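You operate a simulated robot arm through the tools that you are given. There is no shell and no other tool. Be economical: measure what you need, move in short steps, check, and stop when the job is done.

Carry out the task below with a simulated robot arm. There is one attempt and no reset: what you move stays moved.

TASK
Put the slim block and the orange lock on the long tray.
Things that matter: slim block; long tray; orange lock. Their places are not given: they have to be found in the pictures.

It is judged by the outcome, as a careful person would: the job done as asked, and still so three seconds after it is handed in. It fails if anything else is knocked over, pushed out of place, dropped, spilled or broken.

THE ROBOT
A 7-joint arm with a two-finger parallel gripper, fixed in place. Base frame: the origin is at the foot of the arm, x ahead of it, y to its left, z up; the work surface is at about z = 0. Lengths are in m, angles in degrees, forces in N, time in s.
With the tool pointing down near the work surface it reaches from about 0.22 to 0.58 m from the base axis. Its first joint turns from -66.0 to 66.0 degrees. Payload 2.5 kg.
Tool frame: the origin (TCP) lies between the finger pads and is the grasp point; the fingertips stand 0.023 m ahead of it; z points along the fingers, y is the line along which they close. The gripper opens to 0.094 m. The fingers are 0.038 m wide and 0.01 m thick; the gripper's body (0.054 by 0.096 m) begins 0.039 m behind the TCP.
Orientation is that of the tool frame in the base frame, as a unit quaternion [x, y, z, w]. With the fingers straight down and closing along the base's y, the tool's x points along the base's -x, its y along +y and its z along -z.

THE INTERFACE
- The arm moves only by the tool move_arm. Its argument "increments" is a list of rows, each an object of numbers (a shift or turn left out is 0, a gripper value left out holds the last): "dx", "dy", "dz": the shift along the tool's x, y, z in mm; "wx", "wy", "wz": the turn, a rotation vector about the tool's x, y, z in degrees. In form: [{"dx": .., "dy": .., "dz": .., "wx": .., "wy": .., "wz": ..}, ...]. A call has 1 to 8 rows; each row shifts and turns the commanded pose from where the row before left it, along the tool's axes as they then stand. "jaw" is the gripper command, from -1 (fully open) to 1 (shut), values between in proportion, set as the call begins (left out, the last holds). A row lasts 0.2 s, in which the tool goes at most 0.05 m and 8.6 degrees; a call with a longer step from one row to the next is refused whole, and so is a gripper value outside its range. A pose out of reach is approached as far as the arm can. The call stops where the force on the tool passes 40 N (or 10 N more than at its start, if that is more) or the arm is blocked; 0.2 s more then pass. The fingers move at their own pace (about 0.108 m/s each) and stop on an object; they squeeze with about 26 N. The grip force told is the motor's: it shows also when the fingers shut on nothing. Time passes only in rows, and 0.2 s behind the last, so rows that do not move let the fingers close. It gives the time, the measured TCP pose, the force on the tool (base axes), the opening and the grip force at its end, in the units of the frame above (readings bear some noise).
- Cameras (640 x 400 px; columns grow to the right, rows downward): "scene" is fixed at [0.1313, -0.4247, 0.5251]; the picture's right is [0.65, -0.76, 0.00], its down [-0.55, -0.47, -0.69] and it looks along [0.53, 0.45, -0.72] (base axes); focal length 254 px, centre (320, 200). "wrist" rides on the gripper at [-0.039, 0, -0.044] in the tool frame; the picture's right is [0.00, -1.00, 0.00], its down [0.97, 0.00, -0.24] and it looks along [0.24, 0.00, 0.97] (tool axes); focal length 218 px, centre (320, 200).
- snapshot(camera): a new picture of that camera. No time passes.
- measure_at(camera, pixels): for up to 12 pixels [column, row] of the newest picture of that camera ("zoom" is the newest enlarged one), the place [x, y, z] in the base frame of the surface seen there, good to about 0.002 m. No time passes.
- zoom(camera, box): a new picture of the part [left, top, right, bottom] of that camera's present view, enlarged. No time passes.
- sign_off(): hands the job in; it is judged then, once.

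Work in short steps. Measure before you move; look again where a grasp or a placing could have gone wrong, and mend it. You have 60 turns and 22 pictures in all, the two below and enlarged ones among them. Open the gripper and draw the arm clear of the work before you hand the job in, unless the task says otherwise; then end with one line.

The tools are called after ">>>" as name(argument=value, ...) on one line, values as JSON. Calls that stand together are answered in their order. move_arm: Moves the arm, as the interface text tells. Its arguments: {"type":"object","properties":{"increments":{"type":"array"},"jaw":{"type":"number"}},"required":["increments"]} The other tools are called the same way: snapshot (camera) takes a picture; measure_at (camera, pixels) gives the place of the surface under pixels of a picture; zoom (camera, box) takes an enlarged picture of a part of a camera's view; sign_off () hands the job in.

At the start:

```text
time: 0.0
tcp_pos: [0.4002, -0.0381, 0.2566]
orientation: [0.0, 1.0, 0.0, 0.0]
ft_force: [-0.5, 0.2, -0.3]
gripper_width: 0.0941
grip_force: 0.0
```

scene: 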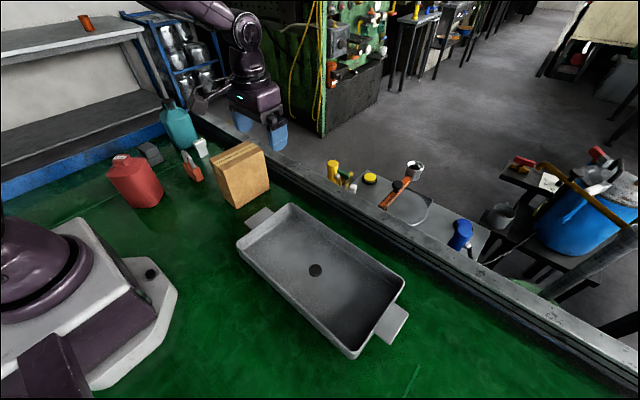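
wrist: 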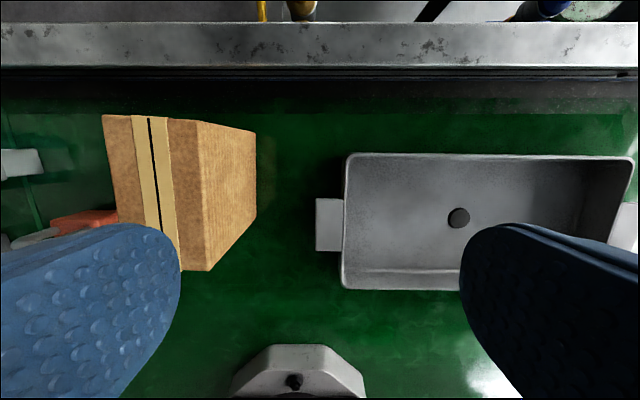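

The scene shows a tray around (320,275), a cardboard box at (240,175), and some small objects around (150,150)-(195,165). I'll enlarge that area to identify the slim block and the orange lock.

>>> zoom(camera="scene", box=[90, 90, 290, 215])

>>> measure_at(camera="scene", pixels=[[150, 148], [158, 158], [192, 160], [196, 175], [202, 145], [240, 150], [236, 206], [315, 270], [238, 240], [290, 205], [404, 280], [352, 355]])

```text
3.20 times, centred on (190, 152) of scene
```

zoom: 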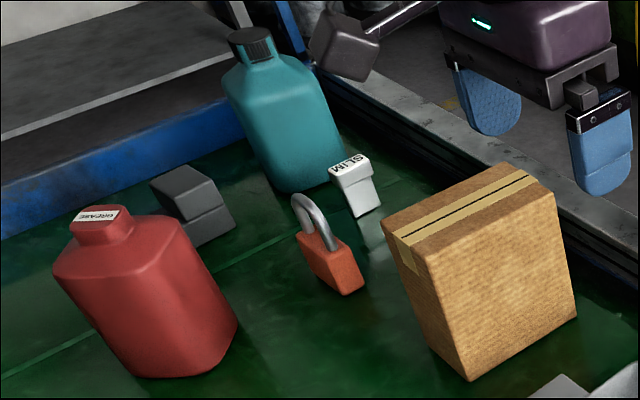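

```text
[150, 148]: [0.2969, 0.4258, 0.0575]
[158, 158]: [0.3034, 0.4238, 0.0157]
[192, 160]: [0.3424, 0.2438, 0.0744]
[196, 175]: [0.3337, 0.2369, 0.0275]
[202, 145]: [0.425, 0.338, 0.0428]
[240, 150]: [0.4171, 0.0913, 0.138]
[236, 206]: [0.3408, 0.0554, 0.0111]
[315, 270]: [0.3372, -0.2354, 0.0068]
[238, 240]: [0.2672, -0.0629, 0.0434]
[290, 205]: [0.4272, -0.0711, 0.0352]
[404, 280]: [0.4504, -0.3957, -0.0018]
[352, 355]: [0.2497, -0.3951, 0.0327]
```

The white block marked SLIM is at zoom (355,185) and the orange padlock at (325,250). Their neighbours are the teal bottle, the box, the red grease can and a dark block, so I'll measure the details and neighbour heights.

>>> measure_at(camera="zoom", pixels=[[250, 42], [240, 85], [310, 75], [295, 188], [335, 165], [367, 157], [372, 178], [358, 217], [380, 204], [305, 200], [338, 245], [345, 293]])

>>> measure_at(camera="zoom", pixels=[[98, 218], [298, 240], [325, 245], [348, 243], [362, 285], [335, 285], [382, 218], [440, 240], [525, 165], [320, 275], [352, 165], [355, 195]])

```text
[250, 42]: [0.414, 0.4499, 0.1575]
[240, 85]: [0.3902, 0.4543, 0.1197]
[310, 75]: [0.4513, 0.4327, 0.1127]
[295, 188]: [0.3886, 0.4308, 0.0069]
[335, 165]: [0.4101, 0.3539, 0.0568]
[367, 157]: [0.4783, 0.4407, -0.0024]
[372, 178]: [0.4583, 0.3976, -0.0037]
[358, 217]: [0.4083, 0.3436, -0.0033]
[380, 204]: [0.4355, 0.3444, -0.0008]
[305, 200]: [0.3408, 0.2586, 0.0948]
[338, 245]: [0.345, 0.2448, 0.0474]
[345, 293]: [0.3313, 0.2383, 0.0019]
```

```text
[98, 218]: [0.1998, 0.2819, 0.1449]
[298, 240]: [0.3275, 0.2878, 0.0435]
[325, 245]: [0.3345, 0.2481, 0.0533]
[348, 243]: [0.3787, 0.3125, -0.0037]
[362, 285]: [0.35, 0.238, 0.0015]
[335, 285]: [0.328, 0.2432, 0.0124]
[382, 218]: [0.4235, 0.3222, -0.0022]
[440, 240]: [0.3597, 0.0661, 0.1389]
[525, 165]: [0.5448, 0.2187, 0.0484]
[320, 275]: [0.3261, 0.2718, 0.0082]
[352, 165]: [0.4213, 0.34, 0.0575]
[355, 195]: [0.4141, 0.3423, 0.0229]
```

All neighbours are under 0.16 m tall, so travelling at z≈0.26 is clear. I'll move over the lock and the block for a wrist view.

>>> move_arm(increments=[{"dy": 44}, {"dy": 44}, {"dy": 44}, {"dy": 44}, {"dy": 44}, {"dy": 44}, {"dy": 44}, {"dy": 0}], jaw=-1)

>>> snapshot(camera="wrist")

```text
time: 1.8
tcp_pos: [0.4019, 0.268, 0.2565]
orientation: [0.0, 1.0, 0.0, 0.0]
ft_force: [0.0, 0.0, -0.1]
gripper_width: 0.094
grip_force: 0.0
```

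```text
18 pictures are left
```

wrist: 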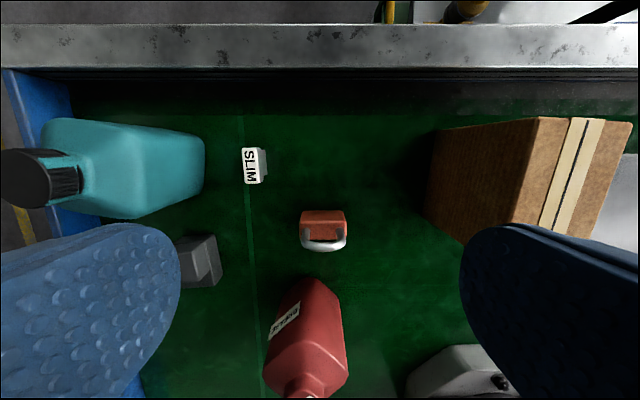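

>>> zoom(camera="wrist", box=[220, 130, 380, 270])

>>> measure_at(camera="wrist", pixels=[[243, 149], [257, 149], [244, 183], [260, 182], [265, 150], [267, 175], [303, 213], [343, 213], [302, 235], [346, 234], [324, 244], [310, 282]])

```text
2.86 times, centred on (300, 200) of wrist
```

zoom: 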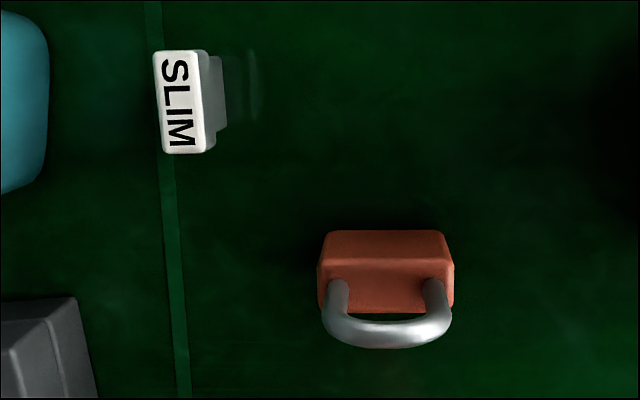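

```text
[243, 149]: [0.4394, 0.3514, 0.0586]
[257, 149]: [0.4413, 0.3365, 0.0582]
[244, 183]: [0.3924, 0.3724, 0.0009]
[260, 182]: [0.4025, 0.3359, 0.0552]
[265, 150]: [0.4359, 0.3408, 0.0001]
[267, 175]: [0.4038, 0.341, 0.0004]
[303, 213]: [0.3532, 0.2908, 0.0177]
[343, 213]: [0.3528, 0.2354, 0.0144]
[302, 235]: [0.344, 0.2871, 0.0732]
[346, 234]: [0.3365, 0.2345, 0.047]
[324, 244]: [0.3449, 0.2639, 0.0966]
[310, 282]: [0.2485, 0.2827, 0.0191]
```

The lock stands upright: body about y 0.235–0.289 and x 0.325–0.353, top near z 0.05, shackle up to z≈0.097. I'll grip its sides along y, keeping the palm above the shackle (TCP z≈0.061). First I move above it and go part of the way down.

>>> move_arm(increments=[{"dx": 32, "dy": -3}, {"dx": 31, "dy": -3}, {"dz": 40}, {"dz": 40}, {"dz": 20}, {}])

>>> snapshot(camera="wrist")

```text
time: 3.2
tcp_pos: [0.3398, 0.2636, 0.1586]
orientation: [0.001, 1.0, -0.001, 0.0]
ft_force: [0.0, -1.1, -1.0]
gripper_width: 0.0942
grip_force: 0.1
```

```text
16 pictures are left
```

wrist: 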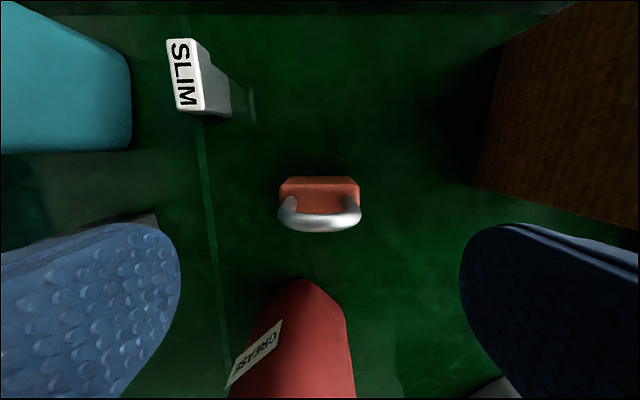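

The red can lies close to the path, so I'll measure its near edge along with the lock details.

>>> measure_at(camera="wrist", pixels=[[300, 283], [320, 283], [310, 300], [280, 320], [340, 320], [319, 226], [284, 184], [355, 184], [320, 203], [320, 180], [287, 205], [354, 205]])

```text
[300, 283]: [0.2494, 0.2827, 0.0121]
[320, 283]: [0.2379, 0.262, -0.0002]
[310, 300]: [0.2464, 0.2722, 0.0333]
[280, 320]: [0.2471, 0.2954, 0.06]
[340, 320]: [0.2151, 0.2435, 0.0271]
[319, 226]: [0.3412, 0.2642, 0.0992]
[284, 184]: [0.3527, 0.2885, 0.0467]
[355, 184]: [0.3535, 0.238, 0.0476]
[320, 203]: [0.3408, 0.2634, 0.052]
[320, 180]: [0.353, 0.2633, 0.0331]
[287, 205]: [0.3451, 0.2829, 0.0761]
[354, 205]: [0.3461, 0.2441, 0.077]
```

The can is clear (x ≤ 0.25), and the shackle top is at z≈0.099. I'll descend to TCP z≈0.064 and close.

>>> move_arm(increments=[{"dz": 30}, {"dz": 30}, {"dz": 25}, {"dz": 9}, {}])

>>> move_arm(increments=[{}, {}, {}, {}], jaw=1)

>>> snapshot(camera="wrist")

```text
time: 4.4
tcp_pos: [0.3375, 0.2653, 0.0631]
orientation: [0.001, 1.0, 0.0, 0.0]
ft_force: [0.3, -0.2, 0.5]
gripper_width: 0.0941
grip_force: 0.1
```

```text
time: 5.4
tcp_pos: [0.3377, 0.2635, 0.0637]
orientation: [0.0, 1.0, 0.001, 0.0]
ft_force: [-0.1, 1.6, -0.5]
gripper_width: 0.0595
grip_force: 26.3
```

```text
15 pictures are left
```

wrist: 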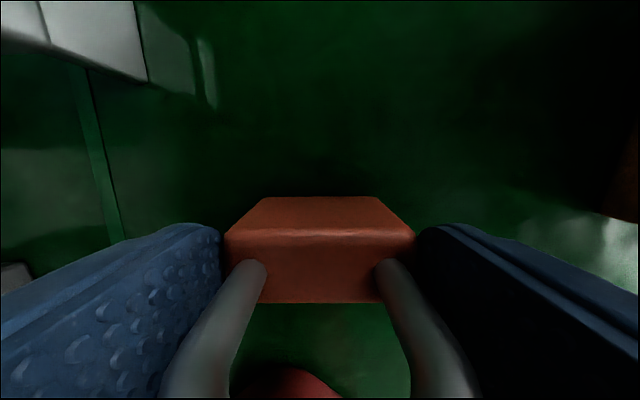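

The lock body is held (opening 59.5 mm, grip 26 N). I'll lift straight up.

>>> move_arm(increments=[{"dz": -15}, {"dz": -30}, {"dz": -40}, {"dz": -40}, {"dz": -40}, {"dz": -25}, {}])

>>> snapshot(camera="wrist")

>>> measure_at(camera="scene", pixels=[[290, 250], [330, 260], [340, 295], [360, 310], [295, 270], [280, 235], [300, 220], [380, 280], [262, 245], [330, 320]])

```text
time: 7.0
tcp_pos: [0.3395, 0.2651, 0.2548]
orientation: [0.0, 1.0, 0.0, 0.0]
ft_force: [-0.7, 0.5, -2.0]
gripper_width: 0.0595
grip_force: 26.0
```

```text
14 pictures are left
```

wrist: 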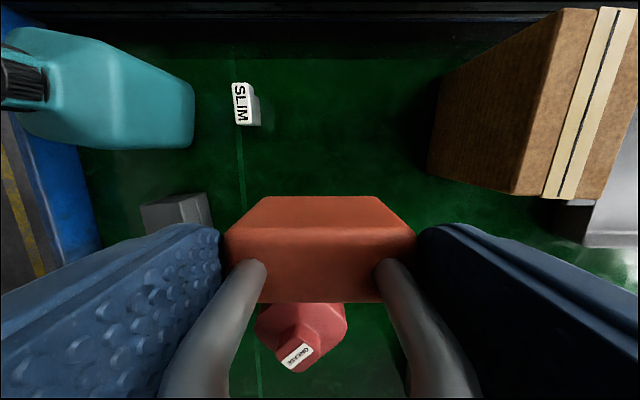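

```text
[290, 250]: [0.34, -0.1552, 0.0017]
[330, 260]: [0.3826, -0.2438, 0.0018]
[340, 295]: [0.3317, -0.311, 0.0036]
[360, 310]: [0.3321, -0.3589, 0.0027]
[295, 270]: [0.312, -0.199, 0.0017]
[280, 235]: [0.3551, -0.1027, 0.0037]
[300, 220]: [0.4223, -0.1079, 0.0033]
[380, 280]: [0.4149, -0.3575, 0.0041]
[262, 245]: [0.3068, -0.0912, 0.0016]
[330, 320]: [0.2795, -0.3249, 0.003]
```

The lock hangs steady with its underside near z 0.19, well above the box (0.14). The tray floor is flat at z≈0.003, so I'll carry the lock to (0.345, -0.16).

>>> move_arm(increments=[{"dy": -30}, {"dy": -42}, {"dy": -42}, {"dy": -42}, {"dy": -42}, {"dy": -42}, {"dy": -42}, {"dy": -42}])

>>> move_arm(increments=[{"dy": -42, "dx": -5}, {"dy": -42}, {"dy": -17}, {"dz": 30}, {"dz": 40}, {"dz": 40}, {"dz": 20}, {}])

>>> snapshot(camera="scene")

```text
time: 8.8
tcp_pos: [0.3384, -0.0632, 0.2537]
orientation: [-0.001, 1.0, 0.0, 0.0]
ft_force: [-0.2, 0.5, -1.1]
gripper_width: 0.0592
grip_force: 25.7
```

```text
time: 10.6
tcp_pos: [0.3433, -0.1615, 0.1222]
orientation: [0.0, 1.0, 0.0, -0.001]
ft_force: [-0.1, -0.5, -1.7]
gripper_width: 0.0596
grip_force: 25.9
```

```text
13 pictures are left
```

scene: 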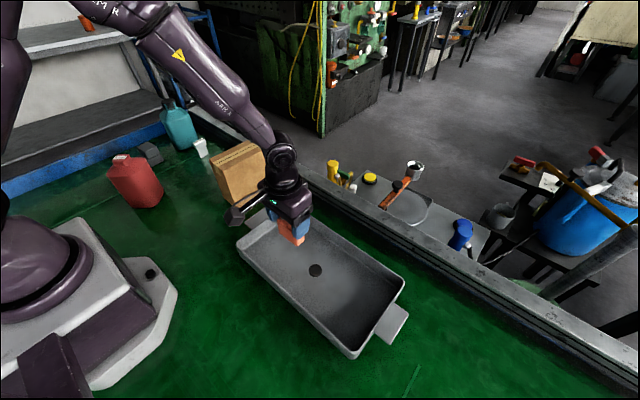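

The lock is over the tray interior, clear of the walls. I'll lower it gently to contact, which should come at TCP z≈0.067.

>>> move_arm(increments=[{"dz": 25}, {"dz": 20}, {"dz": 6}, {"dz": 2}, {"dz": 1}, {}])

```text
time: 12.0
tcp_pos: [0.3424, -0.1606, 0.069]
orientation: [0.0, 1.0, 0.0, 0.0]
ft_force: [-0.6, 0.8, -0.4]
gripper_width: 0.0598
grip_force: 26.8
```

>>> move_arm(increments=[{"dz": 1}, {"dz": 1}, {}])

>>> zoom(camera="scene", box=[230, 190, 390, 290])

```text
time: 12.8
tcp_pos: [0.3428, -0.1611, 0.0665]
orientation: [0.001, 1.0, 0.0, 0.0]
ft_force: [-5.0, 6.6, 21.1]
gripper_width: 0.0594
grip_force: 26.4
```

```text
4.00 times, centred on (310, 240) of scene
```

zoom: 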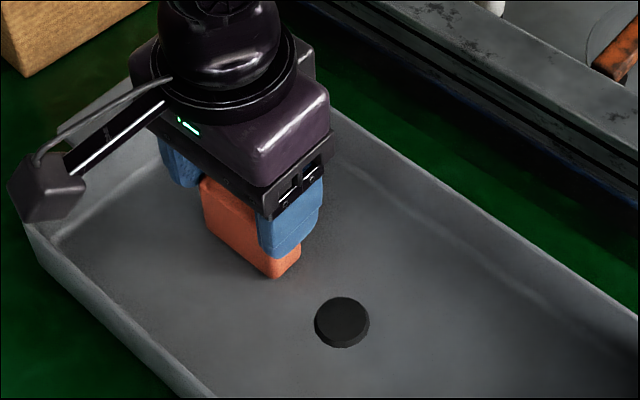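

The lock is touching the tray floor (21 N upward). I'll ease off slightly, open the fingers, then lift.

>>> move_arm(increments=[{"dz": -0.7}, {}, {}, {}], jaw=-1)

>>> move_arm(increments=[{"dz": -10}, {"dz": -30}, {"dz": -40}, {"dz": -40}, {"dz": -40}, {"dz": -28}, {}])

>>> snapshot(camera="wrist")

```text
time: 13.8
tcp_pos: [0.3424, -0.1617, 0.0684]
orientation: [0.0, 1.0, 0.001, 0.0]
ft_force: [-0.1, 0.2, 0.2]
gripper_width: 0.094
grip_force: 0.0
```

```text
time: 15.4
tcp_pos: [0.3417, -0.1602, 0.2538]
orientation: [-0.001, 1.0, 0.0, 0.0]
ft_force: [0.1, -0.7, 0.5]
gripper_width: 0.0941
grip_force: 0.1
```

```text
11 pictures are left
```

wrist: 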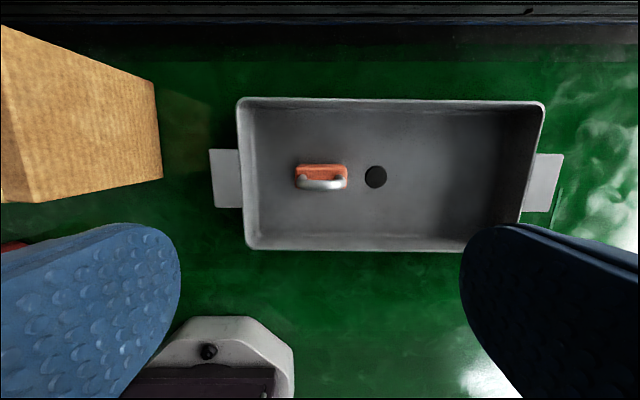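

The lock stands upright on the tray. Now I'll travel to above the slim block, near (0.42, 0.34).

>>> move_arm(increments=[{"dy": 42}, {"dy": 42}, {"dy": 42}, {"dy": 42}, {"dy": 42}, {"dy": 42}, {"dy": 42}, {"dy": 42}])

>>> move_arm(increments=[{"dy": 42, "dx": -20}, {"dy": 42, "dx": -20}, {"dy": 42, "dx": -20}, {"dy": 42, "dx": -18}, {"dz": 30}, {"dz": 25}, {}])

>>> snapshot(camera="wrist")

```text
time: 17.2
tcp_pos: [0.3446, 0.174, 0.255]
orientation: [-0.001, 1.0, 0.0, 0.0]
ft_force: [0.7, 0.5, -0.2]
gripper_width: 0.0942
grip_force: 0.0
```

```text
time: 18.8
tcp_pos: [0.4215, 0.3424, 0.2026]
orientation: [0.001, 1.0, 0.0, 0.001]
ft_force: [0.9, 0.5, -0.6]
gripper_width: 0.0941
grip_force: 0.0
```

```text
10 pictures are left
```

wrist: 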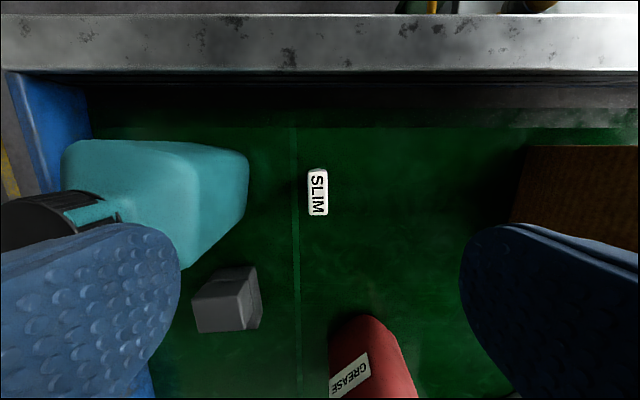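

>>> zoom(camera="wrist", box=[230, 140, 390, 240])

>>> measure_at(camera="wrist", pixels=[[310, 174], [325, 174], [310, 212], [326, 212], [309, 193], [326, 193], [245, 160], [245, 195], [235, 165], [200, 245], [160, 200], [317, 171]])

```text
4.00 times, centred on (310, 190) of wrist
```

zoom: 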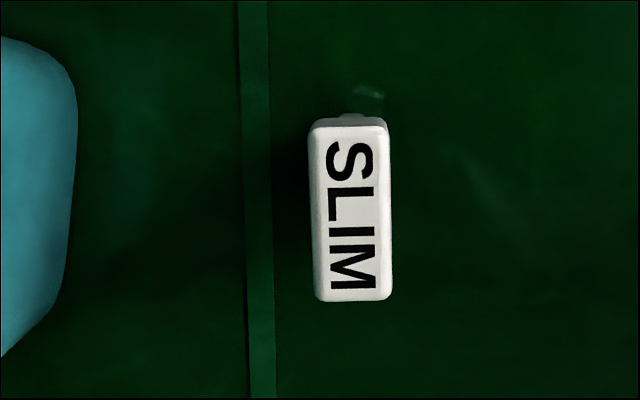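

```text
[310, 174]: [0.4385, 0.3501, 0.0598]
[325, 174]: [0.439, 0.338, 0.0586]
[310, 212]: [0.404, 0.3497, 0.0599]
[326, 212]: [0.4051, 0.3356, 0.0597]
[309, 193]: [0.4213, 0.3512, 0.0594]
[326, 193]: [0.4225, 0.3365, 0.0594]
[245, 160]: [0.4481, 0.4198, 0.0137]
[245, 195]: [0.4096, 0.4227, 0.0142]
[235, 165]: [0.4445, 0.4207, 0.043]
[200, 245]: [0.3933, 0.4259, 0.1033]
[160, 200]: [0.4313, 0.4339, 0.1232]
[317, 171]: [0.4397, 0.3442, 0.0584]
```

The block's top is centred at (0.4215, 0.344), z 0.0595, about 18 mm wide along y, and the bottle's near face is at y≈0.42. I'll partly close to 60 mm for clearance and descend to z≈0.040.

>>> move_arm(increments=[{"dy": 1.5}, {"dz": 40}, {"dz": 40}, {"dz": 35}, {"dz": 25}, {"dz": 15}, {"dz": 7}, {}], jaw=-0.28)

>>> move_arm(increments=[{}, {}, {}, {}], jaw=1)

>>> snapshot(camera="wrist")

```text
time: 20.6
tcp_pos: [0.421, 0.345, 0.0395]
orientation: [0.0, 1.0, -0.001, 0.0]
ft_force: [0.1, 0.2, 1.2]
gripper_width: 0.0603
grip_force: 0.0
```

```text
time: 21.6
tcp_pos: [0.4223, 0.3441, 0.0394]
orientation: [0.0, 1.0, -0.001, 0.0]
ft_force: [-0.1, 0.4, -0.6]
gripper_width: 0.0174
grip_force: 26.6
```

```text
8 pictures are left
```

wrist: 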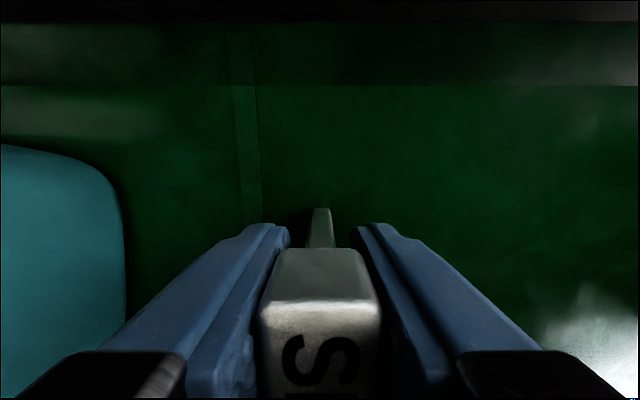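

The block is held (opening 17.4 mm, grip 26 N). I'll lift straight up to travel height.

>>> move_arm(increments=[{"dz": -15}, {"dz": -30}, {"dz": -42}, {"dz": -42}, {"dz": -42}, {"dz": -42}, {}])

>>> zoom(camera="scene", box=[130, 40, 290, 180])

```text
time: 23.2
tcp_pos: [0.42, 0.3467, 0.2504]
orientation: [-0.001, 1.0, 0.0, 0.001]
ft_force: [-0.2, 0.3, 0.2]
gripper_width: 0.0175
grip_force: 26.0
```

```text
2.86 times, centred on (210, 110) of scene
```

zoom: 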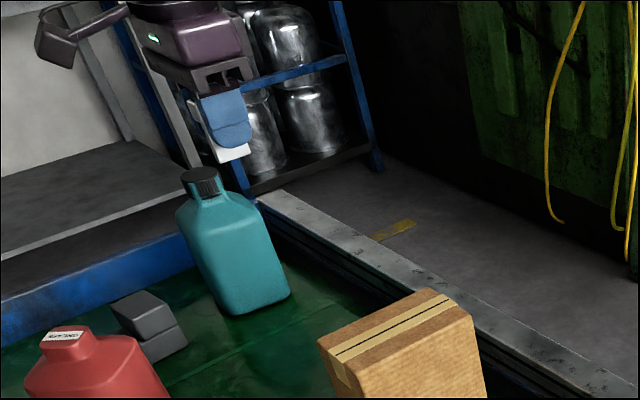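

The block is lifted and the bottle is undisturbed. I'll carry it over the box to (0.345, -0.29) above the tray.

>>> move_arm(increments=[{"dy": -30, "dx": 10}, {"dy": -42, "dx": 15}, {"dy": -42, "dx": 15}, {"dy": -42, "dx": 15}, {"dy": -42, "dx": 10}, {"dy": -42, "dx": 10}, {"dy": -42}, {"dy": -42}])

>>> move_arm(increments=[{"dy": -42}, {"dy": -42}, {"dy": -42}, {"dy": -42}, {"dy": -42}, {"dy": -42}, {"dy": -42}, {"dy": -17}])

>>> move_arm(increments=[{"dz": 40}, {"dz": 40}, {"dz": 40}, {"dz": 30}, {}])

>>> snapshot(camera="scene")

```text
time: 25.0
tcp_pos: [0.3418, 0.0222, 0.2504]
orientation: [0.0, 1.0, 0.0, 0.0]
ft_force: [0.4, -0.5, -1.0]
gripper_width: 0.0175
grip_force: 26.2
```

```text
time: 26.8
tcp_pos: [0.3463, -0.2904, 0.2506]
orientation: [0.0, 1.0, 0.0, 0.001]
ft_force: [0.1, 0.4, -1.7]
gripper_width: 0.0176
grip_force: 26.3
```

```text
time: 28.0
tcp_pos: [0.3483, -0.2919, 0.0995]
orientation: [-0.001, 1.0, 0.0, 0.0]
ft_force: [-0.4, 0.5, -1.0]
gripper_width: 0.0174
grip_force: 26.0
```

```text
6 pictures are left
```

scene: 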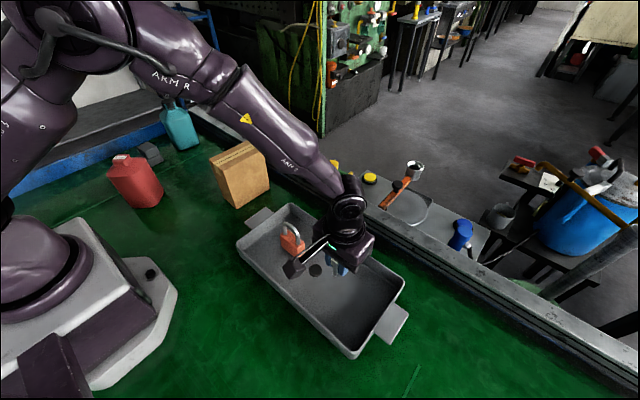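

The block is over an empty part of the tray floor, away from the lock and the drain disc. I'll lower it to contact, expected at z≈0.043.

>>> move_arm(increments=[{"dz": 30}, {"dz": 15}, {"dz": 6}, {"dz": 2}, {"dz": 1}, {}])

```text
time: 29.4
tcp_pos: [0.3474, -0.2923, 0.0483]
orientation: [0.0, 1.0, 0.0, 0.0]
ft_force: [-0.3, 0.3, 0.0]
gripper_width: 0.0173
grip_force: 25.4
```

>>> move_arm(increments=[{"dz": 1}, {"dz": 1}, {"dz": 1}, {}])

```text
time: 30.4
tcp_pos: [0.3456, -0.2909, 0.0435]
orientation: [0.001, 1.0, 0.0, 0.0]
ft_force: [-0.1, 0.0, -0.3]
gripper_width: 0.0173
grip_force: 25.4
```

No contact yet, so I'll creep down in 0.7 mm steps.

>>> move_arm(increments=[{"dz": 0.7}, {}])

>>> move_arm(increments=[{"dz": 0.7}, {}])

>>> zoom(camera="scene", box=[260, 200, 420, 300])

```text
time: 31.0
tcp_pos: [0.3455, -0.2917, 0.0431]
orientation: [0.0, 1.0, 0.0, 0.0]
ft_force: [-1.2, 1.2, 0.8]
gripper_width: 0.0176
grip_force: 25.9
```

```text
time: 31.6
tcp_pos: [0.3462, -0.2925, 0.0437]
orientation: [0.0, 1.0, -0.001, 0.0]
ft_force: [-4.7, 3.0, 17.1]
gripper_width: 0.0176
grip_force: 25.9
```

```text
4.00 times, centred on (340, 250) of scene
```

zoom: 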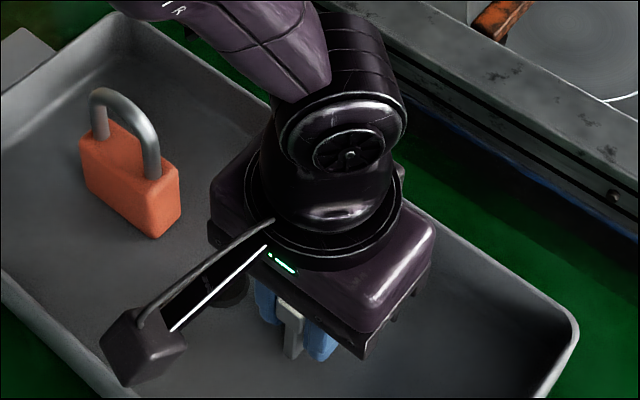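

The block is on the floor (17 N). I'll ease off, open to 60 mm, and rise.

>>> move_arm(increments=[{"dz": -0.5}, {}, {}, {}], jaw=-0.28)

>>> move_arm(increments=[{"dz": -10}, {"dz": -30}, {"dz": -42}, {"dz": -42}, {"dz": -42}, {"dz": -42}, {}])

>>> move_arm(increments=[{"dy": 42}, {"dy": 42}, {"dy": 42}, {"dy": 42}, {"dy": 42}, {"dy": 42}, {"dy": 42}, {}], jaw=-1)

>>> snapshot(camera="scene")

>>> zoom(camera="scene", box=[230, 190, 420, 360])

```text
time: 32.6
tcp_pos: [0.3461, -0.2913, 0.0419]
orientation: [0.0, 1.0, 0.0, -0.001]
ft_force: [0.4, 0.0, 0.3]
gripper_width: 0.0602
grip_force: 0.2
```

```text
time: 34.2
tcp_pos: [0.349, -0.2892, 0.2521]
orientation: [0.0, 1.0, 0.0, 0.0]
ft_force: [0.6, -0.4, -0.1]
gripper_width: 0.0602
grip_force: 0.1
```

```text
time: 36.0
tcp_pos: [0.3464, 0.0058, 0.2529]
orientation: [-0.001, 1.0, -0.001, -0.001]
ft_force: [0.1, -0.3, -0.8]
gripper_width: 0.0942
grip_force: 0.1
```

```text
4 pictures are left
```

scene: 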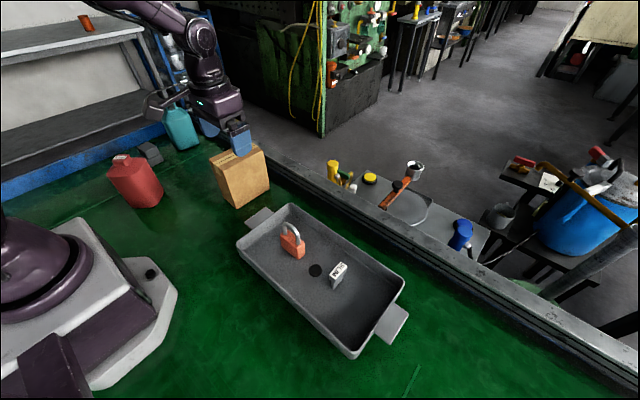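

```text
2.35 times, centred on (325, 275) of scene
```

zoom: 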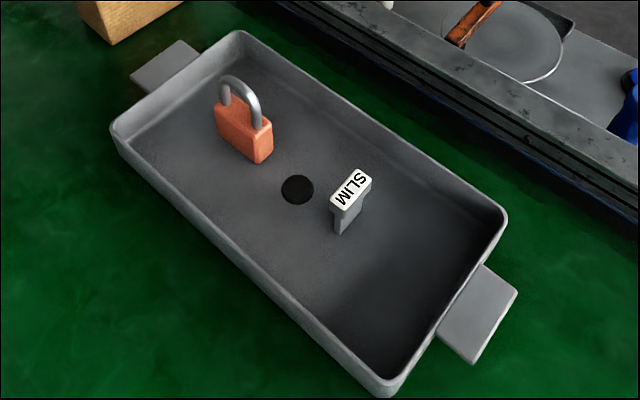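

Both items stand upright on the tray, the gripper is open and clear, and the other objects have not moved.

>>> sign_off()

```text
The job is handed in.
```

The slim block and the orange lock are both standing on the long tray. Nothing else was disturbed, and I've handed the job in.
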